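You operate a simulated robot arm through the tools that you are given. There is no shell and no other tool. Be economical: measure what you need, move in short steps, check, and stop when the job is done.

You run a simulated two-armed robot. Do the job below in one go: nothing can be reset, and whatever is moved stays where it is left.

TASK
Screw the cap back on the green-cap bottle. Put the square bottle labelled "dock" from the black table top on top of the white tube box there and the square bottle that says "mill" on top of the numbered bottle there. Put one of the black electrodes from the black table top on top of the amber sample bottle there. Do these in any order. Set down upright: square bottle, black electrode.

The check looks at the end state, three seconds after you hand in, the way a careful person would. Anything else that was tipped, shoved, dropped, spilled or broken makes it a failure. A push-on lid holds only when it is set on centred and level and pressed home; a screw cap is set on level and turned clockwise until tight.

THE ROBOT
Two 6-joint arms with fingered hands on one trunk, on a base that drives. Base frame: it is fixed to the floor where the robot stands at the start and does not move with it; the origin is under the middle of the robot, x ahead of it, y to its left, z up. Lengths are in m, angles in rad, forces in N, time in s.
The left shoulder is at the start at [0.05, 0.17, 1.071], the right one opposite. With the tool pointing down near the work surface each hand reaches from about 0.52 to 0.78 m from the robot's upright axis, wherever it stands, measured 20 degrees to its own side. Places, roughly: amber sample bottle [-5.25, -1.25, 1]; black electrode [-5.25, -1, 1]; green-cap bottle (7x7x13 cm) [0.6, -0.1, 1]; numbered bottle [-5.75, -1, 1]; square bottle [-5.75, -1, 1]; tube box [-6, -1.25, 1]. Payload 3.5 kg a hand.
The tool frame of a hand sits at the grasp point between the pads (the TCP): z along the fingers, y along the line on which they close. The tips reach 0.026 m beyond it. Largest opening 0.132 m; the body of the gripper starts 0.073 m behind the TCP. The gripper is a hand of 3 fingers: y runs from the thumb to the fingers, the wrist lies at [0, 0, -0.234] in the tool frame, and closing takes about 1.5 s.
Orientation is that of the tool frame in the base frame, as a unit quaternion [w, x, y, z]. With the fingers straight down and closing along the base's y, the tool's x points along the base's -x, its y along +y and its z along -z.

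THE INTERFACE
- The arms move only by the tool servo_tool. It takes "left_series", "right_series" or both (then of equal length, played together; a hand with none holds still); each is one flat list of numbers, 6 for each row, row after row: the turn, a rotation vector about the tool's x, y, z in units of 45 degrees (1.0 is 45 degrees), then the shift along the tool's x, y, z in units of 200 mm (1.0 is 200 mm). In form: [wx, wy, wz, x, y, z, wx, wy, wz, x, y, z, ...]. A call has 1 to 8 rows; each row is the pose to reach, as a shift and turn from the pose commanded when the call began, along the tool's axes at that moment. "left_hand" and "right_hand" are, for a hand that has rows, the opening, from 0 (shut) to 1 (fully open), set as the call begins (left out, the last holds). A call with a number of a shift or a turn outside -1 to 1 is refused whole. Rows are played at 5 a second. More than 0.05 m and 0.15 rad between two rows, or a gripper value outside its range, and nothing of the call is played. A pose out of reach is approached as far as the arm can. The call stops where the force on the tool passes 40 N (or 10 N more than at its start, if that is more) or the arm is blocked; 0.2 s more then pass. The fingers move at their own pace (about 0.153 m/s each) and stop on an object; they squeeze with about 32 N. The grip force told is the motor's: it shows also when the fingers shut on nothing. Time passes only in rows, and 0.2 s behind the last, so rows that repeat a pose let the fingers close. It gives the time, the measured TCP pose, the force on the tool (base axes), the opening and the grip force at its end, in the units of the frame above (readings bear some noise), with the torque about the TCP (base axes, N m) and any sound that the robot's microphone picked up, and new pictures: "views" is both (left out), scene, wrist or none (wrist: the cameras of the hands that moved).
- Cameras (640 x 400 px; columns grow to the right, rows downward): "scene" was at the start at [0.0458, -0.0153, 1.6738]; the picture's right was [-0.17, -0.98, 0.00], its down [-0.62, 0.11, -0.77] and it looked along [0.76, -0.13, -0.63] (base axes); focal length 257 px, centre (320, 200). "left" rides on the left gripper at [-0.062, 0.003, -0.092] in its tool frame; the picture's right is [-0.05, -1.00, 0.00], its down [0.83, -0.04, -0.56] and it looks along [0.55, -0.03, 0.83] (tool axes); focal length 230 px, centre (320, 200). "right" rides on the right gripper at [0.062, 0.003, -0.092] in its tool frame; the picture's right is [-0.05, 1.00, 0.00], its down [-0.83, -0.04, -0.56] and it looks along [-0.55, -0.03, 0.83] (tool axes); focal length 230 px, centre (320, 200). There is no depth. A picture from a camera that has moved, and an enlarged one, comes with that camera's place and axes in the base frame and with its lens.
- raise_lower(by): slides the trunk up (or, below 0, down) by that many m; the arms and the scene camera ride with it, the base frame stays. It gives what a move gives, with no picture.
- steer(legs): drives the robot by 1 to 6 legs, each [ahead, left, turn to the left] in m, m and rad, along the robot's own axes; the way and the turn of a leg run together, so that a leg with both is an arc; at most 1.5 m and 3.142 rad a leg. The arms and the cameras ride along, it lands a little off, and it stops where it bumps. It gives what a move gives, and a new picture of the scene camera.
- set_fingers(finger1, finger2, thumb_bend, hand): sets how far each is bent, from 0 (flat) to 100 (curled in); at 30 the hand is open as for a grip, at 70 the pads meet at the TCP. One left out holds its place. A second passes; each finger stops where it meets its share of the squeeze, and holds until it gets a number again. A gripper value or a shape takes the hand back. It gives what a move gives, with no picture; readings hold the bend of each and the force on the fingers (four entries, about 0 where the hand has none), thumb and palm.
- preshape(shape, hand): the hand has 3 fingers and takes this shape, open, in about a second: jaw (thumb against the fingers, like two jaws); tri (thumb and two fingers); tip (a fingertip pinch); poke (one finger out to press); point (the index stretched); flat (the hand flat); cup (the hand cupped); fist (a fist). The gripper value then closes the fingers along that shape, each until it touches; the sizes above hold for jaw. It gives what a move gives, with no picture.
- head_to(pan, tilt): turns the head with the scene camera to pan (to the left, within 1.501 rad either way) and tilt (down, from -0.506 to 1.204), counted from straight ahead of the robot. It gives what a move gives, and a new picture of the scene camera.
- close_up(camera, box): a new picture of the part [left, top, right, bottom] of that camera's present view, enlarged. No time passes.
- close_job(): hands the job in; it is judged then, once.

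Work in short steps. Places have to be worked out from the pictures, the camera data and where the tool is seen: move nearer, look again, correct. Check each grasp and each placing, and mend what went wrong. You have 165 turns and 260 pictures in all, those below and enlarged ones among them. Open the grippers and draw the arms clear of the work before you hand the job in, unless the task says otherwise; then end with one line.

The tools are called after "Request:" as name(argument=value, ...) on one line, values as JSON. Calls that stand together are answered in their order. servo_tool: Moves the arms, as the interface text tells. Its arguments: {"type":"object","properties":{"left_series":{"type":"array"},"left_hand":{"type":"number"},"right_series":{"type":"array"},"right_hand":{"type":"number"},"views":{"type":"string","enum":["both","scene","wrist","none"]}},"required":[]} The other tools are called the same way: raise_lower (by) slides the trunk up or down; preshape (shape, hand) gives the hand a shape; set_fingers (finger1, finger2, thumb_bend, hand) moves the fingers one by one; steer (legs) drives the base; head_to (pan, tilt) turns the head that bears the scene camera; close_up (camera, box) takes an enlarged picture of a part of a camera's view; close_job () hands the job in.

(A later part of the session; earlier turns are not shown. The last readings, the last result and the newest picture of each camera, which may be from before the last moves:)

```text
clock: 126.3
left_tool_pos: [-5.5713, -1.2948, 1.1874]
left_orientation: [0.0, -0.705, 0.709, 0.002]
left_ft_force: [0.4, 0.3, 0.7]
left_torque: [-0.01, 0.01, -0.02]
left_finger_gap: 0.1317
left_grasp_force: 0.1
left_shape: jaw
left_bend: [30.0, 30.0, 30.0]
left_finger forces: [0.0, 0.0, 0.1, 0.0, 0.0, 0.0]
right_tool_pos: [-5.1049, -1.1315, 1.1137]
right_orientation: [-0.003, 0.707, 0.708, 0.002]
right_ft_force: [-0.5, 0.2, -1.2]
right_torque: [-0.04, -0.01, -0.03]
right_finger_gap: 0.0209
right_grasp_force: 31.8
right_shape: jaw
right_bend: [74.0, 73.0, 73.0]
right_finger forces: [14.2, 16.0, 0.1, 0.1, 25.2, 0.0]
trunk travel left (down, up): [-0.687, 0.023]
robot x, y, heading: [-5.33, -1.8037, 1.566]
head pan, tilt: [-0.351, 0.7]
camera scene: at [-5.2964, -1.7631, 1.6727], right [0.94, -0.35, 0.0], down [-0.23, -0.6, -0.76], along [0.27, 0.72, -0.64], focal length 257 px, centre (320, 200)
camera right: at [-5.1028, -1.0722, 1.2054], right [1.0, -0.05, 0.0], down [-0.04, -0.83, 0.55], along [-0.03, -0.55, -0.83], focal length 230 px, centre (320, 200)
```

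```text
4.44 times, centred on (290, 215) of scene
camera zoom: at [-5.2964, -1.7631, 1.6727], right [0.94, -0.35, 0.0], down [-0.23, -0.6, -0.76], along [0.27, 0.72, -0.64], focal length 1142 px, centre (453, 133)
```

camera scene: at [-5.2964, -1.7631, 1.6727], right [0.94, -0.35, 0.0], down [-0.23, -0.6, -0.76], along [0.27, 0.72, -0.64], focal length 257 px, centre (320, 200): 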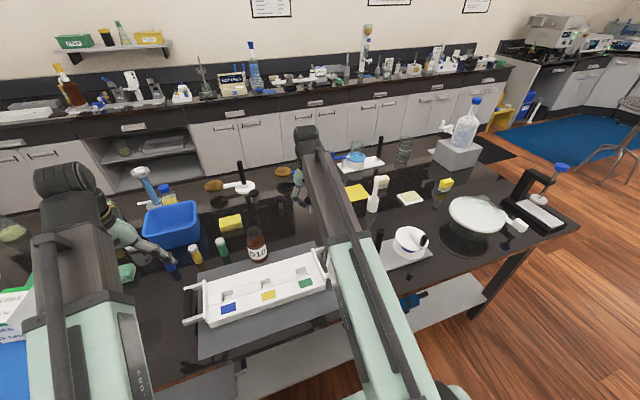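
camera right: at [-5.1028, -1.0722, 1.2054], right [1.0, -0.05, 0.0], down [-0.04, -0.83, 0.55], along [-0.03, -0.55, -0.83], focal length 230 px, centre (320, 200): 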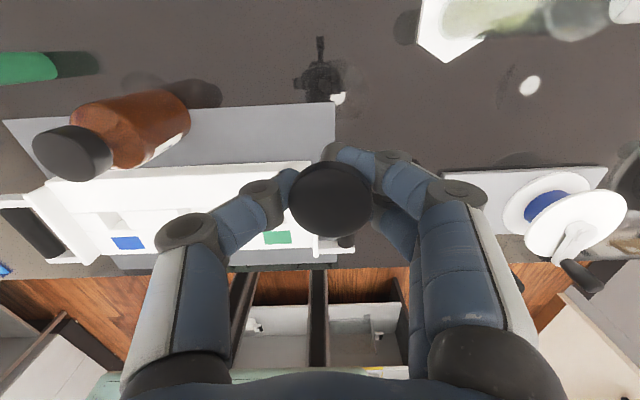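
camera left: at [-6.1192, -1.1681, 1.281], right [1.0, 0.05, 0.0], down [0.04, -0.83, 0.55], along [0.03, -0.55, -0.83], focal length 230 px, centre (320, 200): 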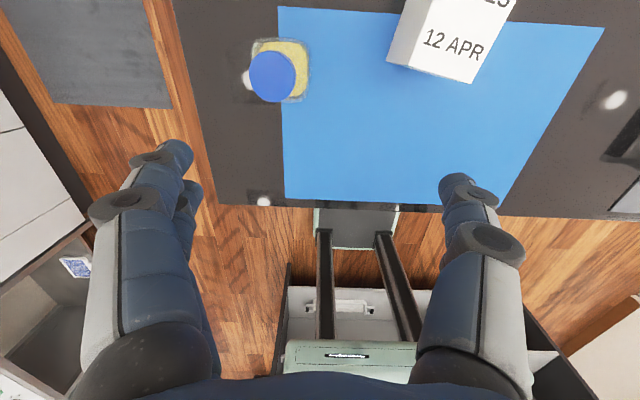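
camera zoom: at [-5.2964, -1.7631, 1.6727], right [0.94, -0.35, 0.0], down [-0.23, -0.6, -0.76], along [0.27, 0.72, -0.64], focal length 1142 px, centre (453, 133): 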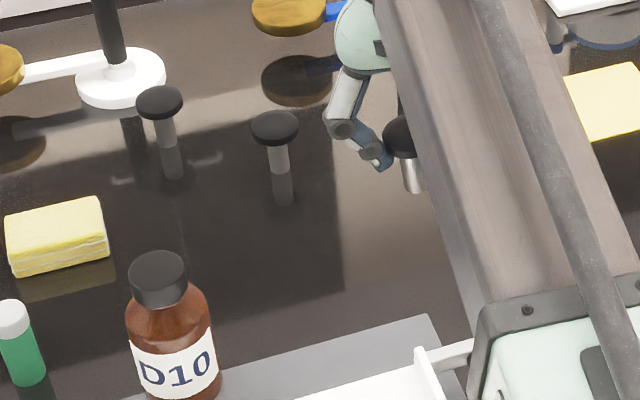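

Electrode is held upright; its foot is ≈0.059 below the TCP. D10's cap top triangulates to ≈[-5.296,-1.125,1.039]. I carry it over, with the foot ~45 mm above the cap.

Request:
servo_tool(right_series=[0, 0, 0, 0, 0, -0.15, 0, 0, 0, 0.01, -0.2, -0.15, 0, 0, 0, 0.02, -0.4, -0.15, 0, 0, 0, 0.03, -0.6, -0.15, 0, 0, 0, 0.035, -0.8, -0.15, 0, 0, 0, 0.035, -0.98, -0.15, 0, 0, 0, 0.035, -0.98, -0.15], views="both")

Request:
close_up(camera="right", box=[240, 60, 400, 220])

Request:
close_up(camera="scene", box=[200, 180, 320, 270])

```text
clock: 127.9
left_tool_pos: [-5.5706, -1.2961, 1.1869]
left_orientation: [0.003, -0.705, 0.709, 0.002]
left_ft_force: [0.4, 1.3, 0.7]
left_torque: [-0.01, 0.02, 0.01]
left_finger_gap: 0.1322
left_grasp_force: 0.1
left_shape: jaw
left_bend: [30.0, 30.0, 30.0]
left_finger forces: [0.0, 0.0, 0.1, 0.1, 0.1, 0.0]
right_tool_pos: [-5.2979, -1.1251, 1.147]
right_orientation: [-0.001, 0.706, 0.708, 0.002]
right_ft_force: [0.0, -0.4, -1.4]
right_torque: [0.0, -0.05, 0.01]
right_finger_gap: 0.0209
right_grasp_force: 31.7
right_shape: jaw
right_bend: [74.0, 73.0, 73.0]
right_finger forces: [14.7, 16.5, 0.0, 0.0, 25.1, 0.1]
trunk travel left (down, up): [-0.687, 0.023]
robot x, y, heading: [-5.3236, -1.804, 1.566]
head pan, tilt: [-0.351, 0.7]
camera scene: at [-5.296, -1.7631, 1.6727], right [0.94, -0.35, 0.0], down [-0.23, -0.6, -0.76], along [0.27, 0.72, -0.64], focal length 257 px, centre (320, 200)
camera right: at [-5.2955, -1.0645, 1.2383], right [1.0, -0.05, 0.0], down [-0.04, -0.83, 0.55], along [-0.03, -0.55, -0.83], focal length 230 px, centre (320, 200)
```

scene: 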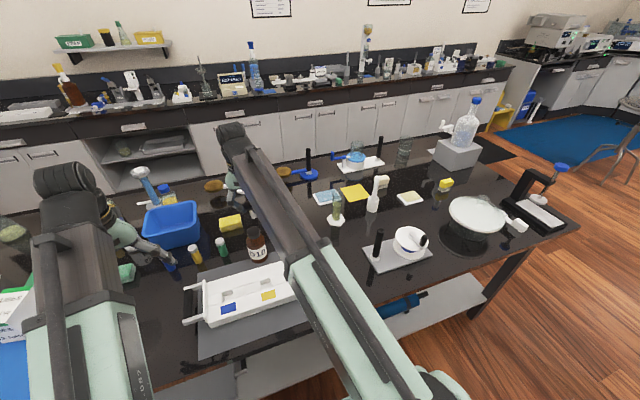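
right: 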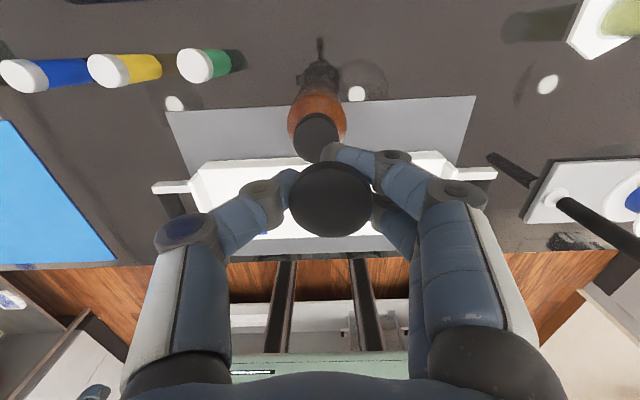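

```text
2.50 times, centred on (320, 140) of right
camera zoom: at [-5.2955, -1.0645, 1.2383], right [1.0, -0.05, 0.0], down [-0.04, -0.83, 0.55], along [-0.03, -0.55, -0.83], focal length 575 px, centre (320, 350)
```

zoom: 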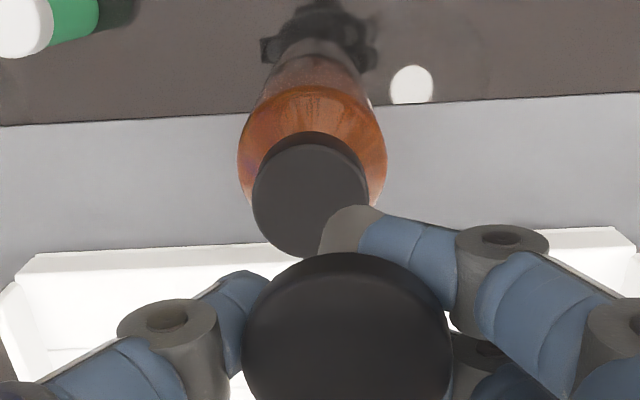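

```text
4.44 times, centred on (260, 225) of scene
camera zoom: at [-5.296, -1.7631, 1.6727], right [0.94, -0.35, 0.0], down [-0.23, -0.6, -0.76], along [0.27, 0.72, -0.64], focal length 1142 px, centre (587, 89)
```

zoom: 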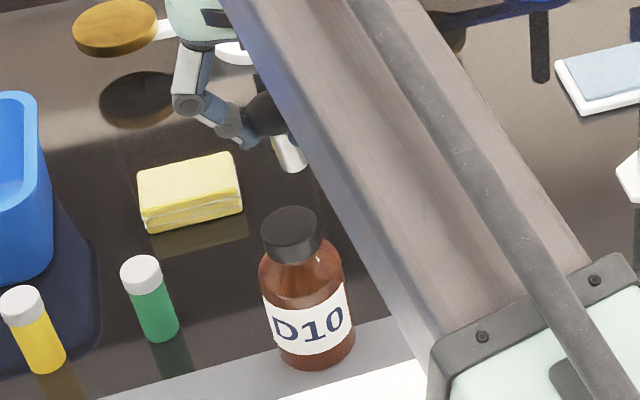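

Cap top now estimated ≈[-5.300,-1.130,1.046]. I correct (−7 mm x, −5 mm y) and lower to ~13 mm above.

Request:
servo_tool(right_series=[0, 0, 0, -0.025, -0.035, 0, 0, 0, 0, -0.025, -0.035, 0.08, 0, 0, 0, -0.025, -0.035, 0.145, 0, 0, 0, -0.025, -0.035, 0.145], views="wrist")

Request:
close_up(camera="right", box=[240, 80, 400, 240])

Request:
close_up(camera="scene", box=[210, 190, 290, 250])

```text
clock: 128.9
left_tool_pos: [-5.5697, -1.295, 1.1876]
left_orientation: [0.001, -0.705, 0.709, 0.002]
left_ft_force: [0.6, 0.6, -0.1]
left_torque: [0.0, 0.0, -0.01]
left_finger_gap: 0.132
left_grasp_force: 0.0
left_shape: jaw
left_bend: [30.0, 30.0, 30.0]
left_finger forces: [0.0, 0.0, 0.1, 0.1, 0.1, 0.0]
right_tool_pos: [-5.3053, -1.131, 1.115]
right_orientation: [-0.002, 0.707, 0.707, 0.001]
right_ft_force: [-0.2, 0.3, -2.0]
right_torque: [-0.02, -0.02, -0.03]
right_finger_gap: 0.0209
right_grasp_force: 32.1
right_shape: jaw
right_bend: [74.0, 73.0, 73.0]
right_finger forces: [14.8, 16.4, 0.0, 0.1, 25.0, 0.0]
trunk travel left (down, up): [-0.687, 0.023]
robot x, y, heading: [-5.3255, -1.8032, 1.562]
head pan, tilt: [-0.351, 0.7]
camera right: at [-5.3041, -1.0706, 1.2068], right [1.0, -0.05, 0.0], down [-0.04, -0.83, 0.55], along [-0.03, -0.55, -0.83], focal length 230 px, centre (320, 200)
```

right: 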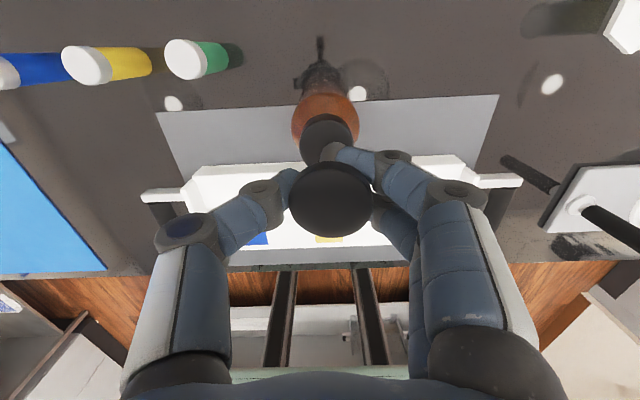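

```text
2.50 times, centred on (320, 160) of right
camera zoom: at [-5.3041, -1.0706, 1.2068], right [1.0, -0.05, 0.0], down [-0.04, -0.83, 0.55], along [-0.03, -0.55, -0.83], focal length 575 px, centre (320, 300)
```

zoom: 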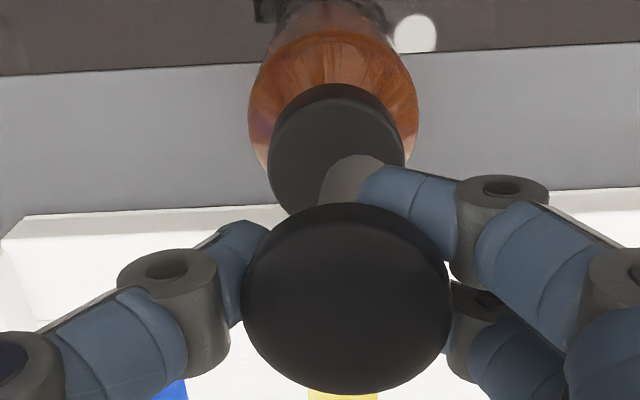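

```text
6.67 times, centred on (250, 220) of scene
camera zoom: at [-5.2964, -1.763, 1.6727], right [0.94, -0.35, 0.0], down [-0.23, -0.6, -0.76], along [0.27, 0.72, -0.64], focal length 1713 px, centre (787, 67)
```

zoom: 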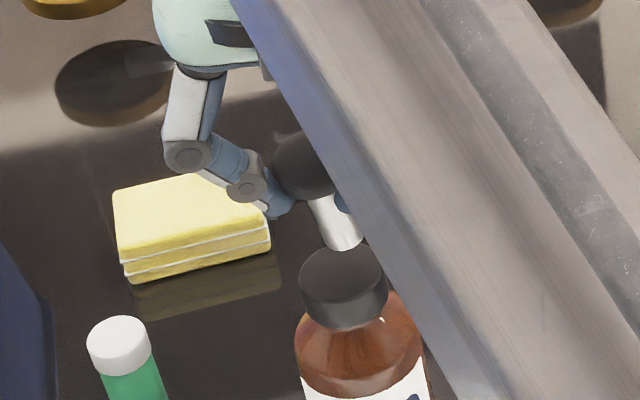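

Roughly aligned in x; height/y ambiguous. I lower 12 mm and check for contact.

Request:
servo_tool(right_series=[0, 0, 0, 0, 0, 0.02, 0, 0, 0, 0, 0, 0.04, 0, 0, 0, 0, 0, 0.055, 0, 0, 0, 0, 0, 0.055], views="none")

Request:
close_up(camera="scene", box=[210, 190, 290, 250])

Request:
close_up(camera="right", box=[240, 80, 400, 240])

```text
clock: 129.9
left_tool_pos: [-5.5704, -1.2947, 1.1876]
left_orientation: [0.002, -0.705, 0.709, 0.003]
left_ft_force: [-0.4, -0.1, -0.1]
left_torque: [0.01, 0.01, 0.01]
left_finger_gap: 0.132
left_grasp_force: 0.0
left_shape: jaw
left_bend: [30.0, 30.0, 30.0]
left_finger forces: [0.1, 0.0, 0.0, 0.1, 0.0, 0.0]
right_tool_pos: [-5.3062, -1.1306, 1.1039]
right_orientation: [-0.003, 0.707, 0.708, 0.002]
right_ft_force: [0.3, -0.2, -0.5]
right_torque: [-0.02, 0.01, 0.0]
right_finger_gap: 0.0207
right_grasp_force: 32.2
right_shape: jaw
right_bend: [74.0, 73.0, 73.0]
right_finger forces: [14.7, 16.4, 0.0, 0.0, 25.2, 0.1]
trunk travel left (down, up): [-0.687, 0.023]
robot x, y, heading: [-5.3252, -1.8033, 1.564]
head pan, tilt: [-0.351, 0.7]
```

```text
6.67 times, centred on (250, 220) of scene
camera zoom: at [-5.2964, -1.7631, 1.6727], right [0.94, -0.35, 0.0], down [-0.22, -0.6, -0.76], along [0.27, 0.72, -0.64], focal length 1713 px, centre (787, 67)
```

zoom: 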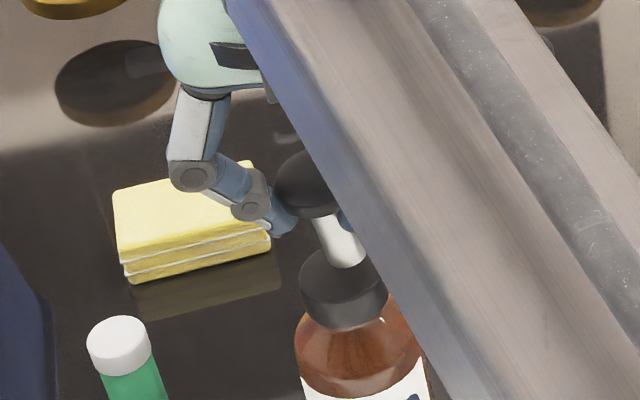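

```text
2.50 times, centred on (320, 160) of right
camera zoom: at [-5.3046, -1.0712, 1.1954], right [1.0, -0.05, 0.0], down [-0.04, -0.83, 0.55], along [-0.03, -0.55, -0.83], focal length 575 px, centre (320, 300)
```

zoom: 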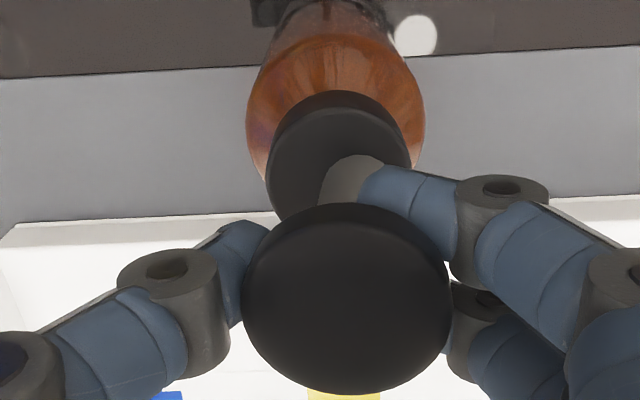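

Stem is nearly on the cap centre. I lower a further 6 mm in small steps.

Request:
servo_tool(right_series=[0, 0, 0, 0, 0, 0.01, 0, 0, 0, 0, 0, 0.02, 0, 0, 0, 0, 0, 0.03, 0, 0, 0, 0, 0, 0.03], views="none")

Request:
close_up(camera="scene", box=[210, 190, 290, 250])

```text
clock: 130.9
left_tool_pos: [-5.5704, -1.2959, 1.1878]
left_orientation: [0.001, -0.705, 0.709, 0.003]
left_ft_force: [1.0, -0.5, -0.6]
left_torque: [0.01, 0.01, -0.03]
left_finger_gap: 0.132
left_grasp_force: 0.2
left_shape: jaw
left_bend: [30.0, 30.0, 30.0]
left_finger forces: [0.0, 0.0, 0.0, 0.0, 0.0, 0.1]
right_tool_pos: [-5.3056, -1.1313, 1.0973]
right_orientation: [-0.002, 0.706, 0.708, 0.001]
right_ft_force: [0.5, -1.1, -1.1]
right_torque: [-0.01, 0.02, 0.0]
right_finger_gap: 0.021
right_grasp_force: 31.8
right_shape: jaw
right_bend: [74.0, 73.0, 73.0]
right_finger forces: [14.8, 16.5, 0.1, 0.0, 25.0, 0.0]
trunk travel left (down, up): [-0.687, 0.023]
robot x, y, heading: [-5.3253, -1.7994, 1.563]
head pan, tilt: [-0.351, 0.7]
```

```text
6.67 times, centred on (250, 220) of scene
camera zoom: at [-5.2964, -1.7631, 1.6727], right [0.94, -0.35, 0.0], down [-0.23, -0.6, -0.76], along [0.27, 0.72, -0.64], focal length 1713 px, centre (787, 67)
```

zoom: 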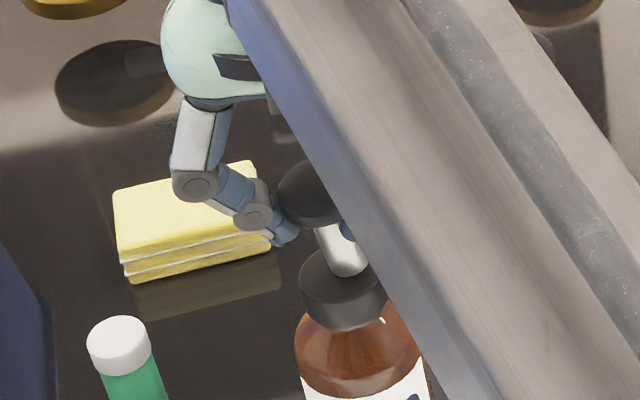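

Still free. Two more millimetre steps down to touch.

Request:
servo_tool(right_series=[0, 0, 0, 0, 0, 0.006, 0, 0, 0, 0, 0, 0.012, 0, 0, 0, 0, 0, 0.018, 0, 0, 0, 0, 0, 0.022, 0, 0, 0, 0, 0, 0.022], views="none")

Request:
close_up(camera="scene", box=[210, 190, 290, 250])

```text
clock: 132.1
left_tool_pos: [-5.5686, -1.2957, 1.1879]
left_orientation: [0.002, -0.705, 0.709, 0.002]
left_ft_force: [1.0, -0.5, 0.3]
left_torque: [-0.01, -0.01, -0.02]
left_finger_gap: 0.1318
left_grasp_force: 0.0
left_shape: jaw
left_bend: [30.0, 30.0, 30.0]
left_finger forces: [0.1, 0.1, 0.0, 0.0, 0.0, 0.0]
right_tool_pos: [-5.3062, -1.1312, 1.0941]
right_orientation: [-0.002, 0.706, 0.708, 0.002]
right_ft_force: [0.9, 0.7, 5.6]
right_torque: [-0.02, -0.04, 0.01]
right_finger_gap: 0.0214
right_grasp_force: 31.9
right_shape: jaw
right_bend: [74.0, 74.0, 74.0]
right_finger forces: [16.6, 18.0, 0.0, 0.0, 23.5, 0.0]
trunk travel left (down, up): [-0.687, 0.023]
robot x, y, heading: [-5.3277, -1.8015, 1.567]
head pan, tilt: [-0.351, 0.7]
```

```text
6.67 times, centred on (250, 220) of scene
camera zoom: at [-5.2962, -1.7638, 1.6728], right [0.94, -0.35, 0.0], down [-0.23, -0.6, -0.77], along [0.27, 0.72, -0.64], focal length 1713 px, centre (787, 67)
```

zoom: 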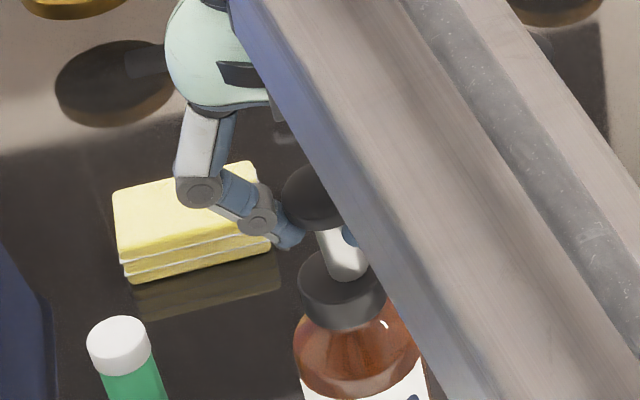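

Contact (5.6 N) with the foot well within the cap. I open the hand.

Request:
servo_tool(right_series=[0, 0, 0, 0, 0, 0, 0, 0, 0, 0, 0, 0, 0, 0, 0, 0, 0, 0, 0, 0, 0, 0, 0, 0], right_hand=0.6, views="wrist")

```text
clock: 133.1
left_tool_pos: [-5.5696, -1.2949, 1.1878]
left_orientation: [0.001, -0.705, 0.709, 0.003]
left_ft_force: [-0.6, -1.0, 0.4]
left_torque: [-0.02, 0.03, -0.01]
left_finger_gap: 0.1319
left_grasp_force: 0.1
left_shape: jaw
left_bend: [30.0, 30.0, 30.0]
left_finger forces: [0.0, 0.0, 0.1, 0.0, 0.0, 0.0]
right_tool_pos: [-5.3048, -1.1312, 1.0935]
right_orientation: [-0.002, 0.707, 0.708, 0.001]
right_ft_force: [-0.5, -0.7, -0.3]
right_torque: [-0.01, 0.0, 0.01]
right_finger_gap: 0.079
right_grasp_force: 0.0
right_shape: jaw
right_bend: [71.0, 71.0, 71.0]
right_finger forces: [0.0, 0.1, 0.0, 0.0, 0.0, 0.0]
trunk travel left (down, up): [-0.687, 0.023]
robot x, y, heading: [-5.3282, -1.8056, 1.565]
head pan, tilt: [-0.351, 0.7]
camera right: at [-5.3042, -1.0717, 1.1849], right [1.0, -0.05, 0.0], down [-0.04, -0.83, 0.55], along [-0.03, -0.55, -0.83], focal length 230 px, centre (320, 200)
```

right: 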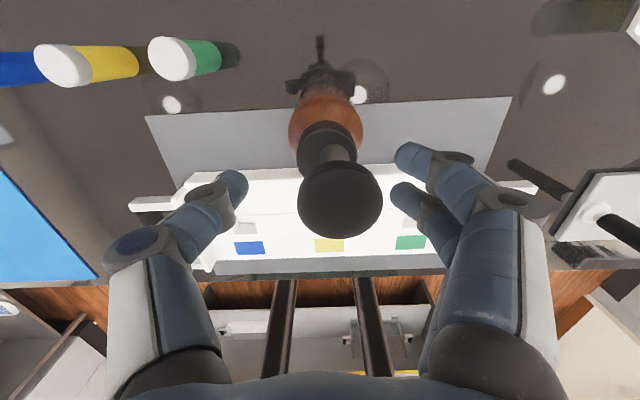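

It stands on the cap. I rise straight up and check.

Request:
servo_tool(right_series=[0, 0, 0, 0, 0.01, -0.1, 0, 0, 0, 0, 0.01, -0.3, 0, 0, 0, 0, 0.01, -0.5, 0, 0, 0, 0, 0.01, -0.6, 0, 0, 0, -0.2, 0.2, -0.6, 0, 0, 0, -0.4, 0.4, -0.6, 0, 0, 0, -0.5, 0.6, -0.6, 0, 0, 0, -0.5, 0.6, -0.6], views="scene")

Request:
close_up(camera="scene", box=[210, 190, 290, 250])

```text
refused: row 5 steps farther than a row can; nothing moved
```

```text
6.67 times, centred on (250, 220) of scene
camera zoom: at [-5.2964, -1.7632, 1.6727], right [0.94, -0.35, 0.0], down [-0.23, -0.6, -0.76], along [0.27, 0.72, -0.64], focal length 1713 px, centre (787, 67)
```

zoom: 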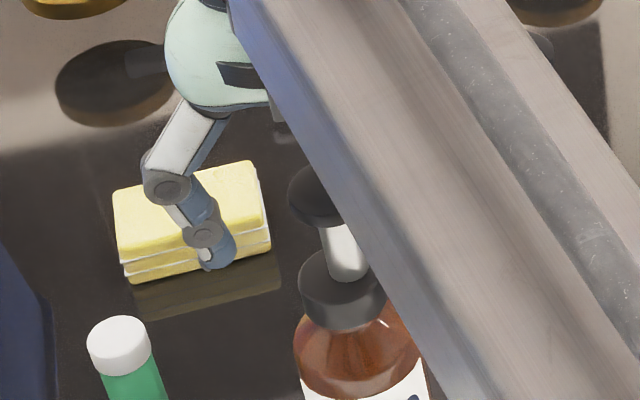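

Standing upright on the cap. I resend the retreat with smaller steps.

Request:
servo_tool(right_series=[0, 0, 0, 0, 0.01, -0.1, 0, 0, 0, 0, 0.01, -0.3, 0, 0, 0, 0, 0.01, -0.5, 0, 0, 0, 0, 0.01, -0.6, 0, 0, 0, -0.15, 0.15, -0.6, 0, 0, 0, -0.3, 0.3, -0.6, 0, 0, 0, -0.45, 0.45, -0.6, 0, 0, 0, -0.45, 0.45, -0.6], views="scene")

Request:
close_up(camera="scene", box=[210, 190, 290, 250])

```text
clock: 134.9
left_tool_pos: [-5.5706, -1.2951, 1.1874]
left_orientation: [0.001, -0.705, 0.709, 0.002]
left_ft_force: [0.2, -0.3, -0.1]
left_torque: [0.0, 0.02, -0.02]
left_finger_gap: 0.1321
left_grasp_force: 0.0
left_shape: jaw
left_bend: [30.0, 30.0, 30.0]
left_finger forces: [0.0, 0.0, 0.0, 0.1, 0.0, 0.0]
right_tool_pos: [-5.2153, -1.2184, 1.2093]
right_orientation: [-0.002, 0.707, 0.708, 0.002]
right_ft_force: [-0.2, -0.1, 0.8]
right_torque: [0.0, 0.0, 0.0]
right_finger_gap: 0.0788
right_grasp_force: 0.1
right_shape: jaw
right_bend: [71.0, 71.0, 71.0]
right_finger forces: [0.0, 0.1, 0.1, 0.0, 0.0, 0.1]
trunk travel left (down, up): [-0.687, 0.023]
robot x, y, heading: [-5.3269, -1.8035, 1.566]
head pan, tilt: [-0.351, 0.7]
camera scene: at [-5.2968, -1.7627, 1.6727], right [0.94, -0.35, 0.0], down [-0.22, -0.6, -0.76], along [0.27, 0.72, -0.64], focal length 257 px, centre (320, 200)
```

scene: 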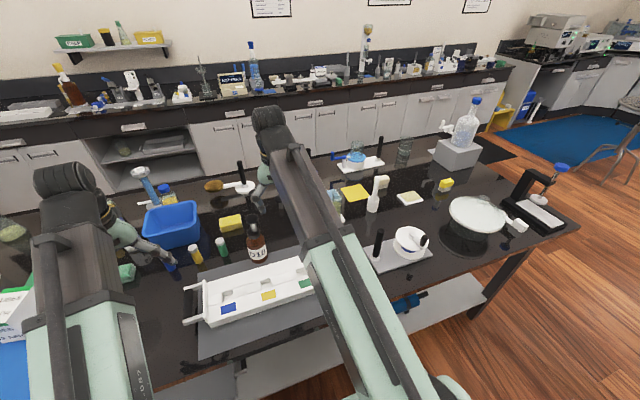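

```text
6.67 times, centred on (250, 220) of scene
camera zoom: at [-5.2968, -1.7627, 1.6727], right [0.94, -0.35, 0.0], down [-0.22, -0.6, -0.76], along [0.27, 0.72, -0.64], focal length 1713 px, centre (787, 67)
```

zoom: 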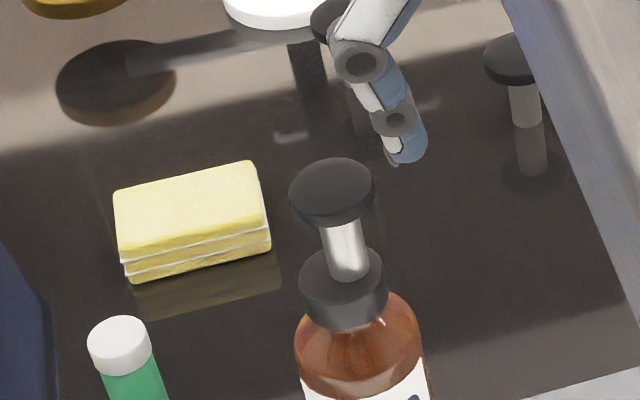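

Electrode placing is good. Now I drive around the near end of the table to its +y side, where the other square bottles stand.

Request:
steer(legs=[[-0.2, 0, 0], [0, 0, -1.566], [1.5, 0, 0], [0.33, 0, 0], [0, 1.4, 0], [0, 0.55, 0]])

```text
clock: 158.1
left_tool_pos: [-2.9786, 0.0936, 1.188]
left_orientation: [0.003, 0.012, 1.0, 0.0]
left_ft_force: [0.1, -0.5, 0.5]
left_torque: [-0.03, 0.02, 0.0]
left_finger_gap: 0.1319
left_grasp_force: 0.0
left_shape: jaw
left_bend: [30.0, 30.0, 30.0]
left_finger forces: [0.1, 0.0, 0.0, 0.0, 0.0, 0.1]
right_tool_pos: [-2.9087, -0.2611, 1.2101]
right_orientation: [0.0, 1.0, -0.008, 0.002]
right_ft_force: [0.7, -0.8, -0.7]
right_torque: [-0.05, -0.04, 0.02]
right_finger_gap: 0.0791
right_grasp_force: 0.1
right_shape: jaw
right_bend: [71.0, 71.0, 71.0]
right_finger forces: [0.0, 0.1, 0.1, 0.0, 0.0, 0.1]
trunk travel left (down, up): [-0.687, 0.023]
robot x, y, heading: [-3.49, -0.1382, -0.027]
head pan, tilt: [-0.351, 0.7]
camera scene: at [-3.4493, -0.1684, 1.6727], right [-0.37, -0.93, 0.0], down [-0.6, 0.24, -0.77], along [0.71, -0.28, -0.64], focal length 257 px, centre (320, 200)
```

scene: 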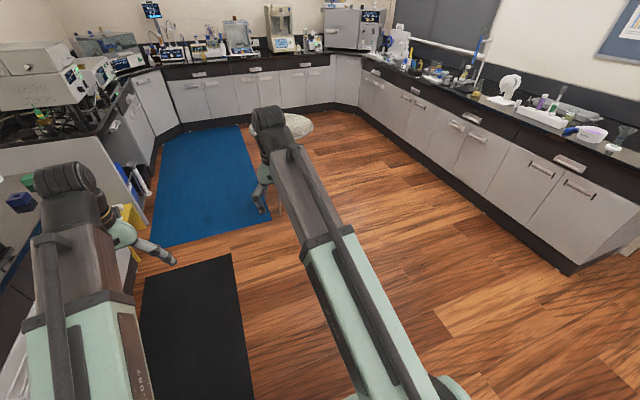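

On the +y side now. I back along the corridor to x≈−5.65 and turn to face the table.

Request:
steer(legs=[[0, 0.2, 0.027], [-1.4, 0, 0], [-0.75, 0, 0], [0, 0, -1.571]])

Request:
head_to(pan=0, tilt=0.7)

Request:
close_up(camera="scene", box=[220, 170, 420, 295])

```text
clock: 173.9
left_tool_pos: [-5.4421, -0.3978, 1.1875]
left_orientation: [0.002, 0.73, 0.684, -0.001]
left_ft_force: [-0.1, 0.4, 0.4]
left_torque: [0.01, -0.03, 0.0]
left_finger_gap: 0.132
left_grasp_force: 0.1
left_shape: jaw
left_bend: [30.0, 30.0, 30.0]
left_finger forces: [0.0, 0.0, 0.0, 0.1, 0.0, 0.0]
right_tool_pos: [-5.8014, -0.4524, 1.2095]
right_orientation: [-0.002, -0.687, 0.727, -0.002]
right_ft_force: [-0.1, 0.0, -0.1]
right_torque: [-0.02, 0.03, -0.04]
right_finger_gap: 0.0788
right_grasp_force: 0.1
right_shape: jaw
right_bend: [71.0, 71.0, 71.0]
right_finger forces: [0.0, 0.0, 0.0, 0.0, 0.0, 0.0]
trunk travel left (down, up): [-0.687, 0.023]
robot x, y, heading: [-5.6556, 0.125, -1.64]
head pan, tilt: [-0.351, 0.7]
camera scene: at [-5.6853, 0.0844, 1.6727], right [-0.92, 0.4, 0.0], down [0.26, 0.59, -0.76], along [-0.31, -0.7, -0.64], focal length 257 px, centre (320, 200)
```

scene: 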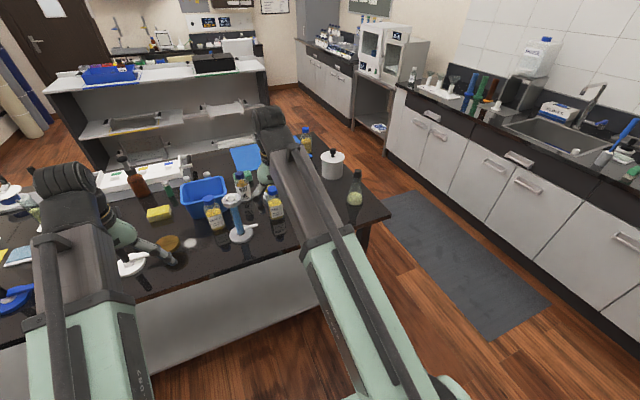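

```text
clock: 174.8
left_tool_pos: [-5.4422, -0.3991, 1.1871]
left_orientation: [0.002, 0.73, 0.684, -0.002]
left_ft_force: [-0.4, 0.5, 0.0]
left_torque: [0.0, -0.02, -0.01]
left_finger_gap: 0.132
left_grasp_force: 0.2
left_shape: jaw
left_bend: [30.0, 30.0, 30.0]
left_finger forces: [0.0, 0.0, 0.1, 0.0, 0.1, 0.0]
right_tool_pos: [-5.8025, -0.4533, 1.2093]
right_orientation: [-0.003, -0.686, 0.728, -0.002]
right_ft_force: [-0.2, -0.6, -0.3]
right_torque: [0.04, 0.01, 0.03]
right_finger_gap: 0.0788
right_grasp_force: 0.0
right_shape: jaw
right_bend: [71.0, 71.0, 71.0]
right_finger forces: [0.0, 0.0, 0.0, 0.0, 0.0, 0.0]
trunk travel left (down, up): [-0.687, 0.023]
robot x, y, heading: [-5.6544, 0.1249, -1.636]
head pan, tilt: [0.0, 0.7]
camera scene: at [-5.6565, 0.0774, 1.6727], right [-1.0, 0.07, 0.0], down [0.04, 0.64, -0.76], along [-0.05, -0.76, -0.64], focal length 257 px, centre (320, 200)
```

scene: 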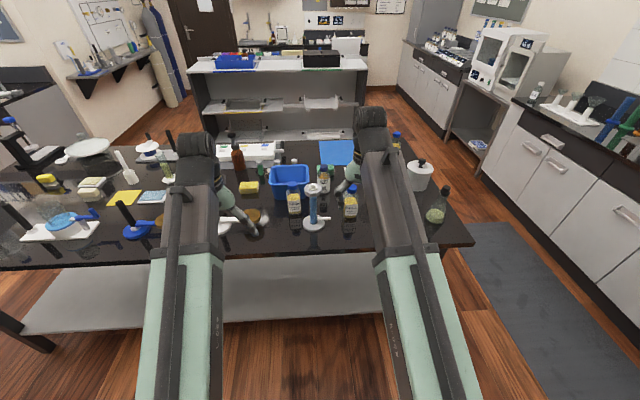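

```text
3.20 times, centred on (320, 232) of scene
camera zoom: at [-5.6565, 0.0774, 1.6727], right [-1.0, 0.07, 0.0], down [0.04, 0.64, -0.76], along [-0.05, -0.76, -0.64], focal length 822 px, centre (320, 96)
```

zoom: 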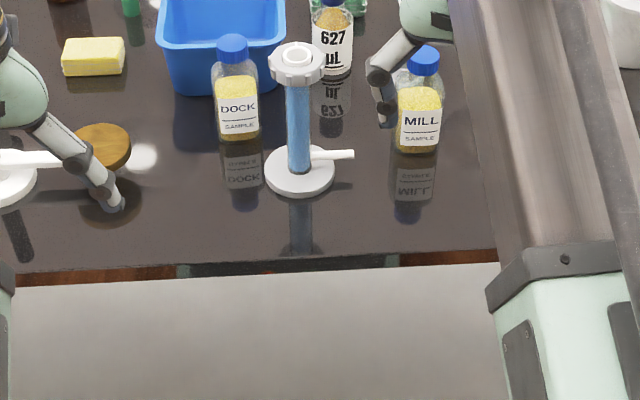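

Labels read: the bottle at ≈[-5.60,-0.79] is DOCK and the one at ≈[-5.84,-0.745] is MILL; numbered bottle ≈[-5.74,-0.92]. I straighten and drive up to the table (robot y≈−0.22).

Request:
steer(legs=[[0.0, 0, 0.065], [0.345, 0.03, 0]])

Request:
close_up(camera="right", box=[0, 0, 640, 400])

Request:
head_to(pan=0, tilt=0.95)

```text
clock: 177.5
left_tool_pos: [-5.3865, -0.7406, 1.1875]
left_orientation: [0.003, 0.71, 0.704, -0.001]
left_ft_force: [0.0, -0.5, 0.7]
left_torque: [0.03, -0.03, -0.01]
left_finger_gap: 0.1318
left_grasp_force: 0.1
left_shape: jaw
left_bend: [30.0, 30.0, 30.0]
left_finger forces: [0.0, 0.0, 0.0, 0.0, 0.1, 0.0]
right_tool_pos: [-5.7415, -0.8149, 1.208]
right_orientation: [0.002, 0.707, -0.707, 0.002]
right_ft_force: [-1.1, -0.4, -0.2]
right_torque: [0.04, -0.01, 0.0]
right_finger_gap: 0.0789
right_grasp_force: 0.1
right_shape: jaw
right_bend: [71.0, 71.0, 71.0]
right_finger forces: [0.0, 0.1, 0.1, 0.0, 0.1, 0.0]
trunk travel left (down, up): [-0.687, 0.023]
robot x, y, heading: [-5.629, -0.2347, -1.58]
head pan, tilt: [0.0, 0.7]
camera scene: at [-5.6257, -0.2786, 1.6727], right [-1.0, 0.01, 0.0], down [0.01, 0.64, -0.76], along [-0.01, -0.76, -0.64], focal length 257 px, centre (320, 200)
```

scene: 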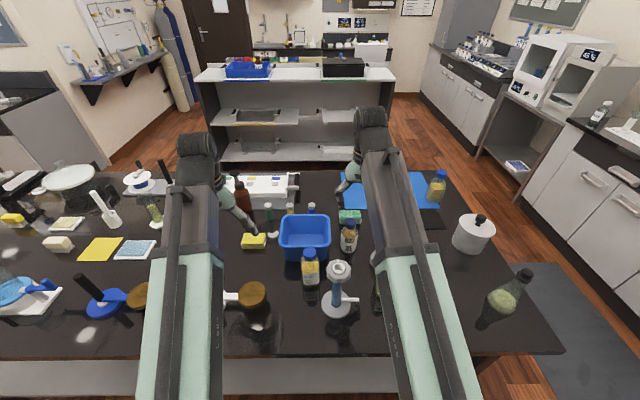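

```text
1.00 times, centred on (320, 200) of right
camera zoom: at [-5.7464, -0.8777, 1.3008], right [-1.0, 0.05, 0.0], down [0.04, 0.83, 0.55], along [0.03, 0.55, -0.83], focal length 230 px, centre (320, 200)
```

zoom: 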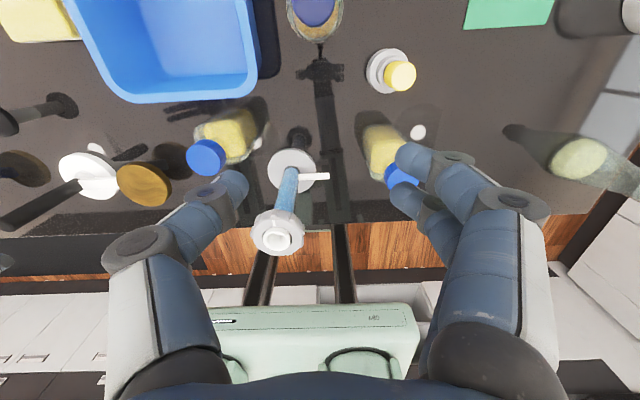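

```text
clock: 178.3
left_tool_pos: [-5.3866, -0.7396, 1.1873]
left_orientation: [0.003, 0.71, 0.704, -0.001]
left_ft_force: [-0.6, 0.4, 0.5]
left_torque: [0.01, 0.0, -0.02]
left_finger_gap: 0.1316
left_grasp_force: 0.0
left_shape: jaw
left_bend: [30.0, 30.0, 30.0]
left_finger forces: [0.0, 0.1, 0.0, 0.0, 0.0, 0.1]
right_tool_pos: [-5.7422, -0.8135, 1.2093]
right_orientation: [-0.002, -0.706, 0.708, -0.002]
right_ft_force: [0.1, -0.7, 1.3]
right_torque: [0.0, -0.03, 0.0]
right_finger_gap: 0.0788
right_grasp_force: 0.0
right_shape: jaw
right_bend: [71.0, 71.0, 71.0]
right_finger forces: [0.0, 0.0, 0.1, 0.0, 0.1, 0.0]
trunk travel left (down, up): [-0.687, 0.023]
robot x, y, heading: [-5.6249, -0.2272, -1.581]
head pan, tilt: [0.0, 0.949]
camera scene: at [-5.6257, -0.2651, 1.653], right [-1.0, 0.01, 0.0], down [0.01, 0.81, -0.58], along [-0.01, -0.58, -0.81], focal length 257 px, centre (320, 200)
```

scene: 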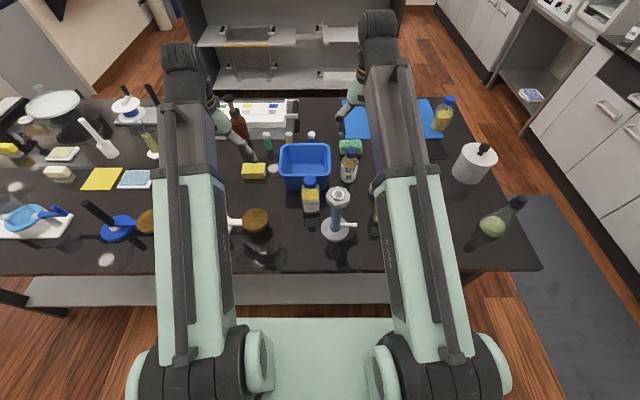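

Right hand is axis-aligned. I move it above MILL (cap ≈[-5.846,-0.733]) with the hand fully open, lower to z≈1.12 and look.

Request:
servo_tool(right_series=[0, 0, 0, -0.13, 0.17, 0, 0, 0, 0, -0.26, 0.34, 0, 0, 0, 0, -0.4, 0.515, 0, 0, 0, 0, -0.4, 0.515, 0.2, 0, 0, 0, -0.4, 0.515, 0.42, 0, 0, 0, -0.4, 0.515, 0.42], right_hand=1.0, views="both")

Request:
close_up(camera="right", box=[220, 60, 420, 200])

```text
clock: 179.7
left_tool_pos: [-5.3873, -0.7406, 1.187]
left_orientation: [0.002, 0.71, 0.704, -0.001]
left_ft_force: [0.3, 1.0, 0.5]
left_torque: [-0.05, -0.02, 0.0]
left_finger_gap: 0.1318
left_grasp_force: 0.1
left_shape: jaw
left_bend: [30.0, 30.0, 30.0]
left_finger forces: [0.1, 0.0, 0.0, 0.0, 0.1, 0.0]
right_tool_pos: [-5.8451, -0.7359, 1.1255]
right_orientation: [-0.001, -0.707, 0.707, -0.002]
right_ft_force: [-0.2, 0.9, -0.5]
right_torque: [0.0, 0.03, -0.03]
right_finger_gap: 0.1318
right_grasp_force: 0.1
right_shape: jaw
right_bend: [30.0, 30.0, 30.0]
right_finger forces: [0.0, 0.1, 0.0, 0.0, 0.0, 0.0]
right hand out of reach, approached as far as the arm can: row 2, 3
trunk travel left (down, up): [-0.687, 0.023]
robot x, y, heading: [-5.6217, -0.2301, -1.576]
head pan, tilt: [0.0, 0.949]
camera scene: at [-5.6254, -0.2648, 1.653], right [-1.0, 0.01, 0.0], down [0.01, 0.81, -0.58], along [-0.01, -0.58, -0.81], focal length 257 px, centre (320, 200)
camera right: at [-5.8502, -0.7985, 1.2165], right [-1.0, 0.05, 0.0], down [0.04, 0.83, 0.55], along [0.03, 0.55, -0.83], focal length 230 px, centre (320, 200)
```

scene: 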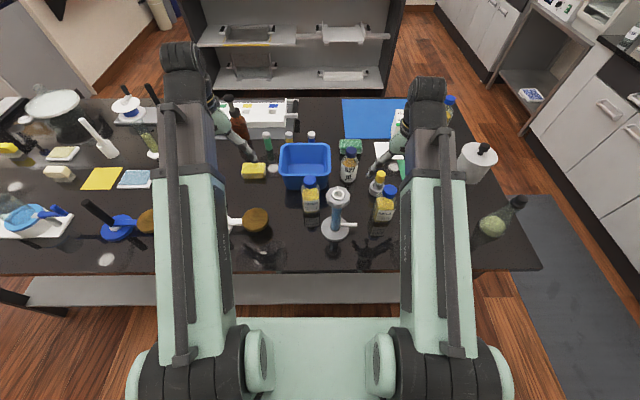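
right: 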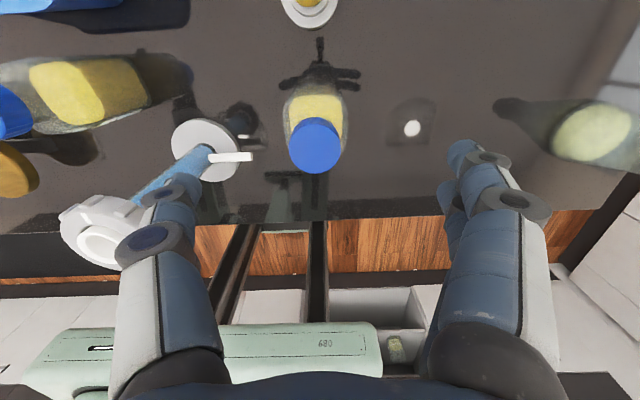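

```text
2.86 times, centred on (320, 130) of right
camera zoom: at [-5.8502, -0.7985, 1.2165], right [-1.0, 0.05, 0.0], down [0.04, 0.83, 0.55], along [0.03, 0.55, -0.83], focal length 657 px, centre (320, 400)
```

zoom: 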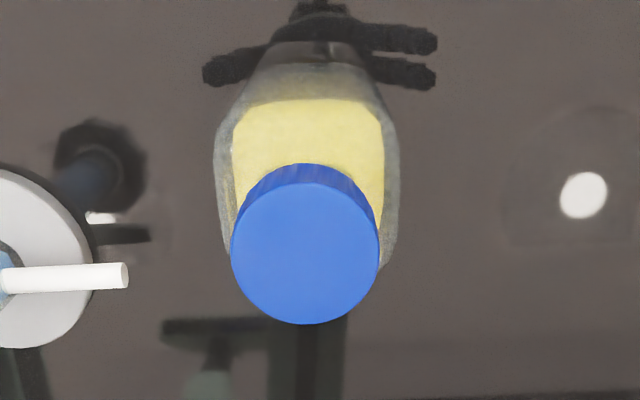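

MILL's cap centre ≈[-5.8425,-0.730]. I correct by a few mm and descend to z≈0.985 with open fingers straddling the bottle.

Request:
servo_tool(right_series=[0, 0, 0, -0.03, -0.0125, 0.15, 0, 0, 0, -0.03, -0.0125, 0.35, 0, 0, 0, -0.03, -0.0125, 0.55, 0, 0, 0, -0.03, -0.0125, 0.7, 0, 0, 0, -0.03, -0.0125, 0.7], views="wrist")

Request:
close_up(camera="scene", box=[320, 150, 440, 240])

```text
clock: 180.9
left_tool_pos: [-5.3863, -0.7374, 1.1887]
left_orientation: [0.002, 0.71, 0.704, -0.001]
left_ft_force: [0.6, -0.1, 0.3]
left_torque: [-0.03, 0.03, 0.02]
left_finger_gap: 0.1321
left_grasp_force: 0.0
left_shape: jaw
left_bend: [30.0, 30.0, 30.0]
left_finger forces: [0.0, 0.1, 0.0, 0.0, 0.0, 0.1]
right_tool_pos: [-5.844, -0.7301, 0.9875]
right_orientation: [-0.002, -0.706, 0.708, -0.002]
right_ft_force: [0.3, 1.1, 0.2]
right_torque: [0.0, 0.02, 0.01]
right_finger_gap: 0.1315
right_grasp_force: 0.0
right_shape: jaw
right_bend: [30.0, 30.0, 30.0]
right_finger forces: [0.0, 0.1, 0.1, 0.0, 0.0, 0.1]
trunk travel left (down, up): [-0.687, 0.023]
robot x, y, heading: [-5.6265, -0.2317, -1.581]
head pan, tilt: [0.0, 0.949]
camera right: at [-5.848, -0.7921, 1.0784], right [-1.0, 0.05, 0.0], down [0.04, 0.83, 0.55], along [0.03, 0.55, -0.83], focal length 230 px, centre (320, 200)
```

right: 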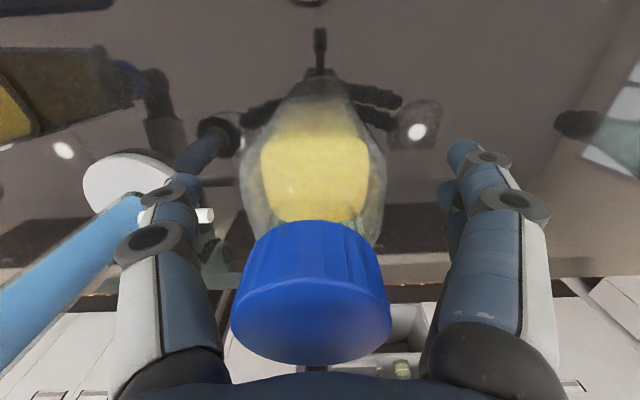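

```text
4.44 times, centred on (380, 195) of scene
camera zoom: at [-5.6256, -0.2648, 1.653], right [-1.0, 0.01, 0.0], down [0.01, 0.81, -0.58], along [-0.01, -0.58, -0.81], focal length 1142 px, centre (53, 222)
```

zoom: 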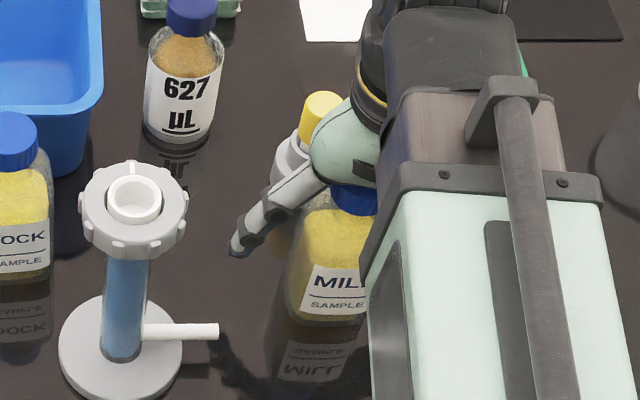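

The bottle is centred between the fingers. I lower 7 mm more and close on the body.

Request:
servo_tool(right_series=[0, 0, 0, 0, -0.005, 0.02, 0, 0, 0, 0, -0.005, 0.035, 0, 0, 0, 0, -0.005, 0.035], views="none")

Request:
servo_tool(right_series=[0, 0, 0, 0, 0, 0, 0, 0, 0, 0, 0, 0, 0, 0, 0, 0, 0, 0, 0, 0, 0, 0, 0, 0, 0, 0, 0, 0, 0, 0, 0, 0, 0, 0, 0, 0], right_hand=0.2, views="wrist")

Request:
close_up(camera="scene", box=[320, 150, 440, 240])

```text
clock: 181.7
left_tool_pos: [-5.3863, -0.7402, 1.1875]
left_orientation: [0.002, 0.71, 0.704, -0.002]
left_ft_force: [-0.1, 0.5, -0.4]
left_torque: [0.03, 0.01, 0.02]
left_finger_gap: 0.1317
left_grasp_force: 0.1
left_shape: jaw
left_bend: [30.0, 30.0, 30.0]
left_finger forces: [0.0, 0.1, 0.0, 0.0, 0.1, 0.0]
right_tool_pos: [-5.8404, -0.7299, 0.98]
right_orientation: [-0.002, -0.706, 0.708, -0.001]
right_ft_force: [1.8, 0.4, -0.3]
right_torque: [-0.03, 0.01, 0.0]
right_finger_gap: 0.1319
right_grasp_force: 0.0
right_shape: jaw
right_bend: [30.0, 30.0, 30.0]
right_finger forces: [0.0, 0.0, 0.0, 0.0, 0.0, 0.1]
trunk travel left (down, up): [-0.687, 0.023]
robot x, y, heading: [-5.6252, -0.2309, -1.58]
head pan, tilt: [0.0, 0.949]
```

```text
clock: 183.1
left_tool_pos: [-5.3871, -0.7393, 1.1874]
left_orientation: [0.001, 0.711, 0.704, -0.001]
left_ft_force: [0.2, 0.0, 0.5]
left_torque: [0.02, 0.0, 0.04]
left_finger_gap: 0.1319
left_grasp_force: 0.1
left_shape: jaw
left_bend: [30.0, 30.0, 30.0]
left_finger forces: [0.0, 0.0, 0.0, 0.1, 0.0, 0.0]
right_tool_pos: [-5.8417, -0.7291, 0.9796]
right_orientation: [-0.002, -0.707, 0.707, -0.002]
right_ft_force: [1.0, 1.0, 0.4]
right_torque: [0.02, -0.01, 0.01]
right_finger_gap: 0.0552
right_grasp_force: 32.1
right_shape: jaw
right_bend: [73.0, 73.0, 70.0]
right_finger forces: [14.4, 14.5, 0.0, 0.0, 29.3, 0.0]
trunk travel left (down, up): [-0.687, 0.023]
robot x, y, heading: [-5.6266, -0.2329, -1.584]
head pan, tilt: [0.0, 0.949]
camera right: at [-5.8464, -0.7911, 1.0707], right [-1.0, 0.05, 0.0], down [0.04, 0.83, 0.55], along [0.03, 0.55, -0.83], focal length 230 px, centre (320, 200)
```

right: 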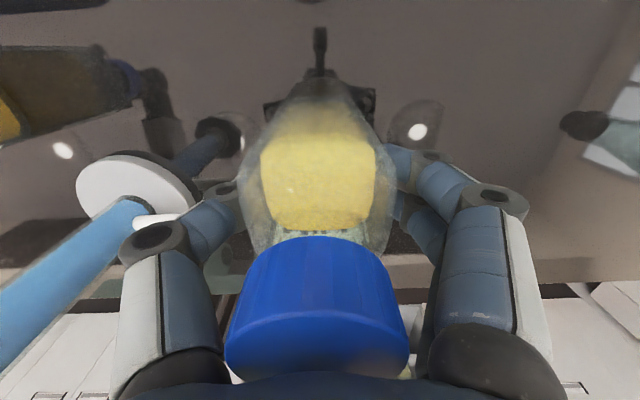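

```text
4.44 times, centred on (380, 195) of scene
camera zoom: at [-5.6257, -0.265, 1.6529], right [-1.0, 0.01, 0.0], down [0.01, 0.81, -0.58], along [-0.01, -0.58, -0.81], focal length 1142 px, centre (53, 222)
```

zoom: 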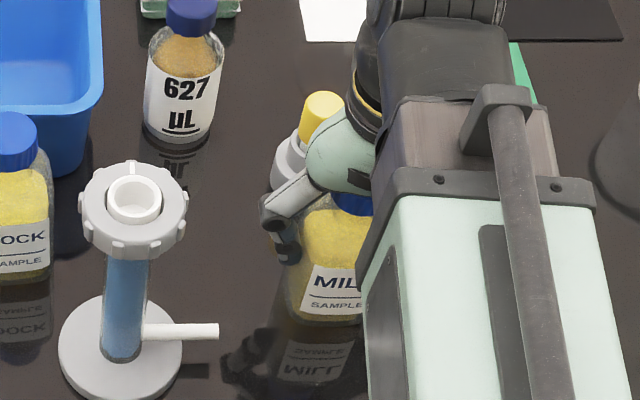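

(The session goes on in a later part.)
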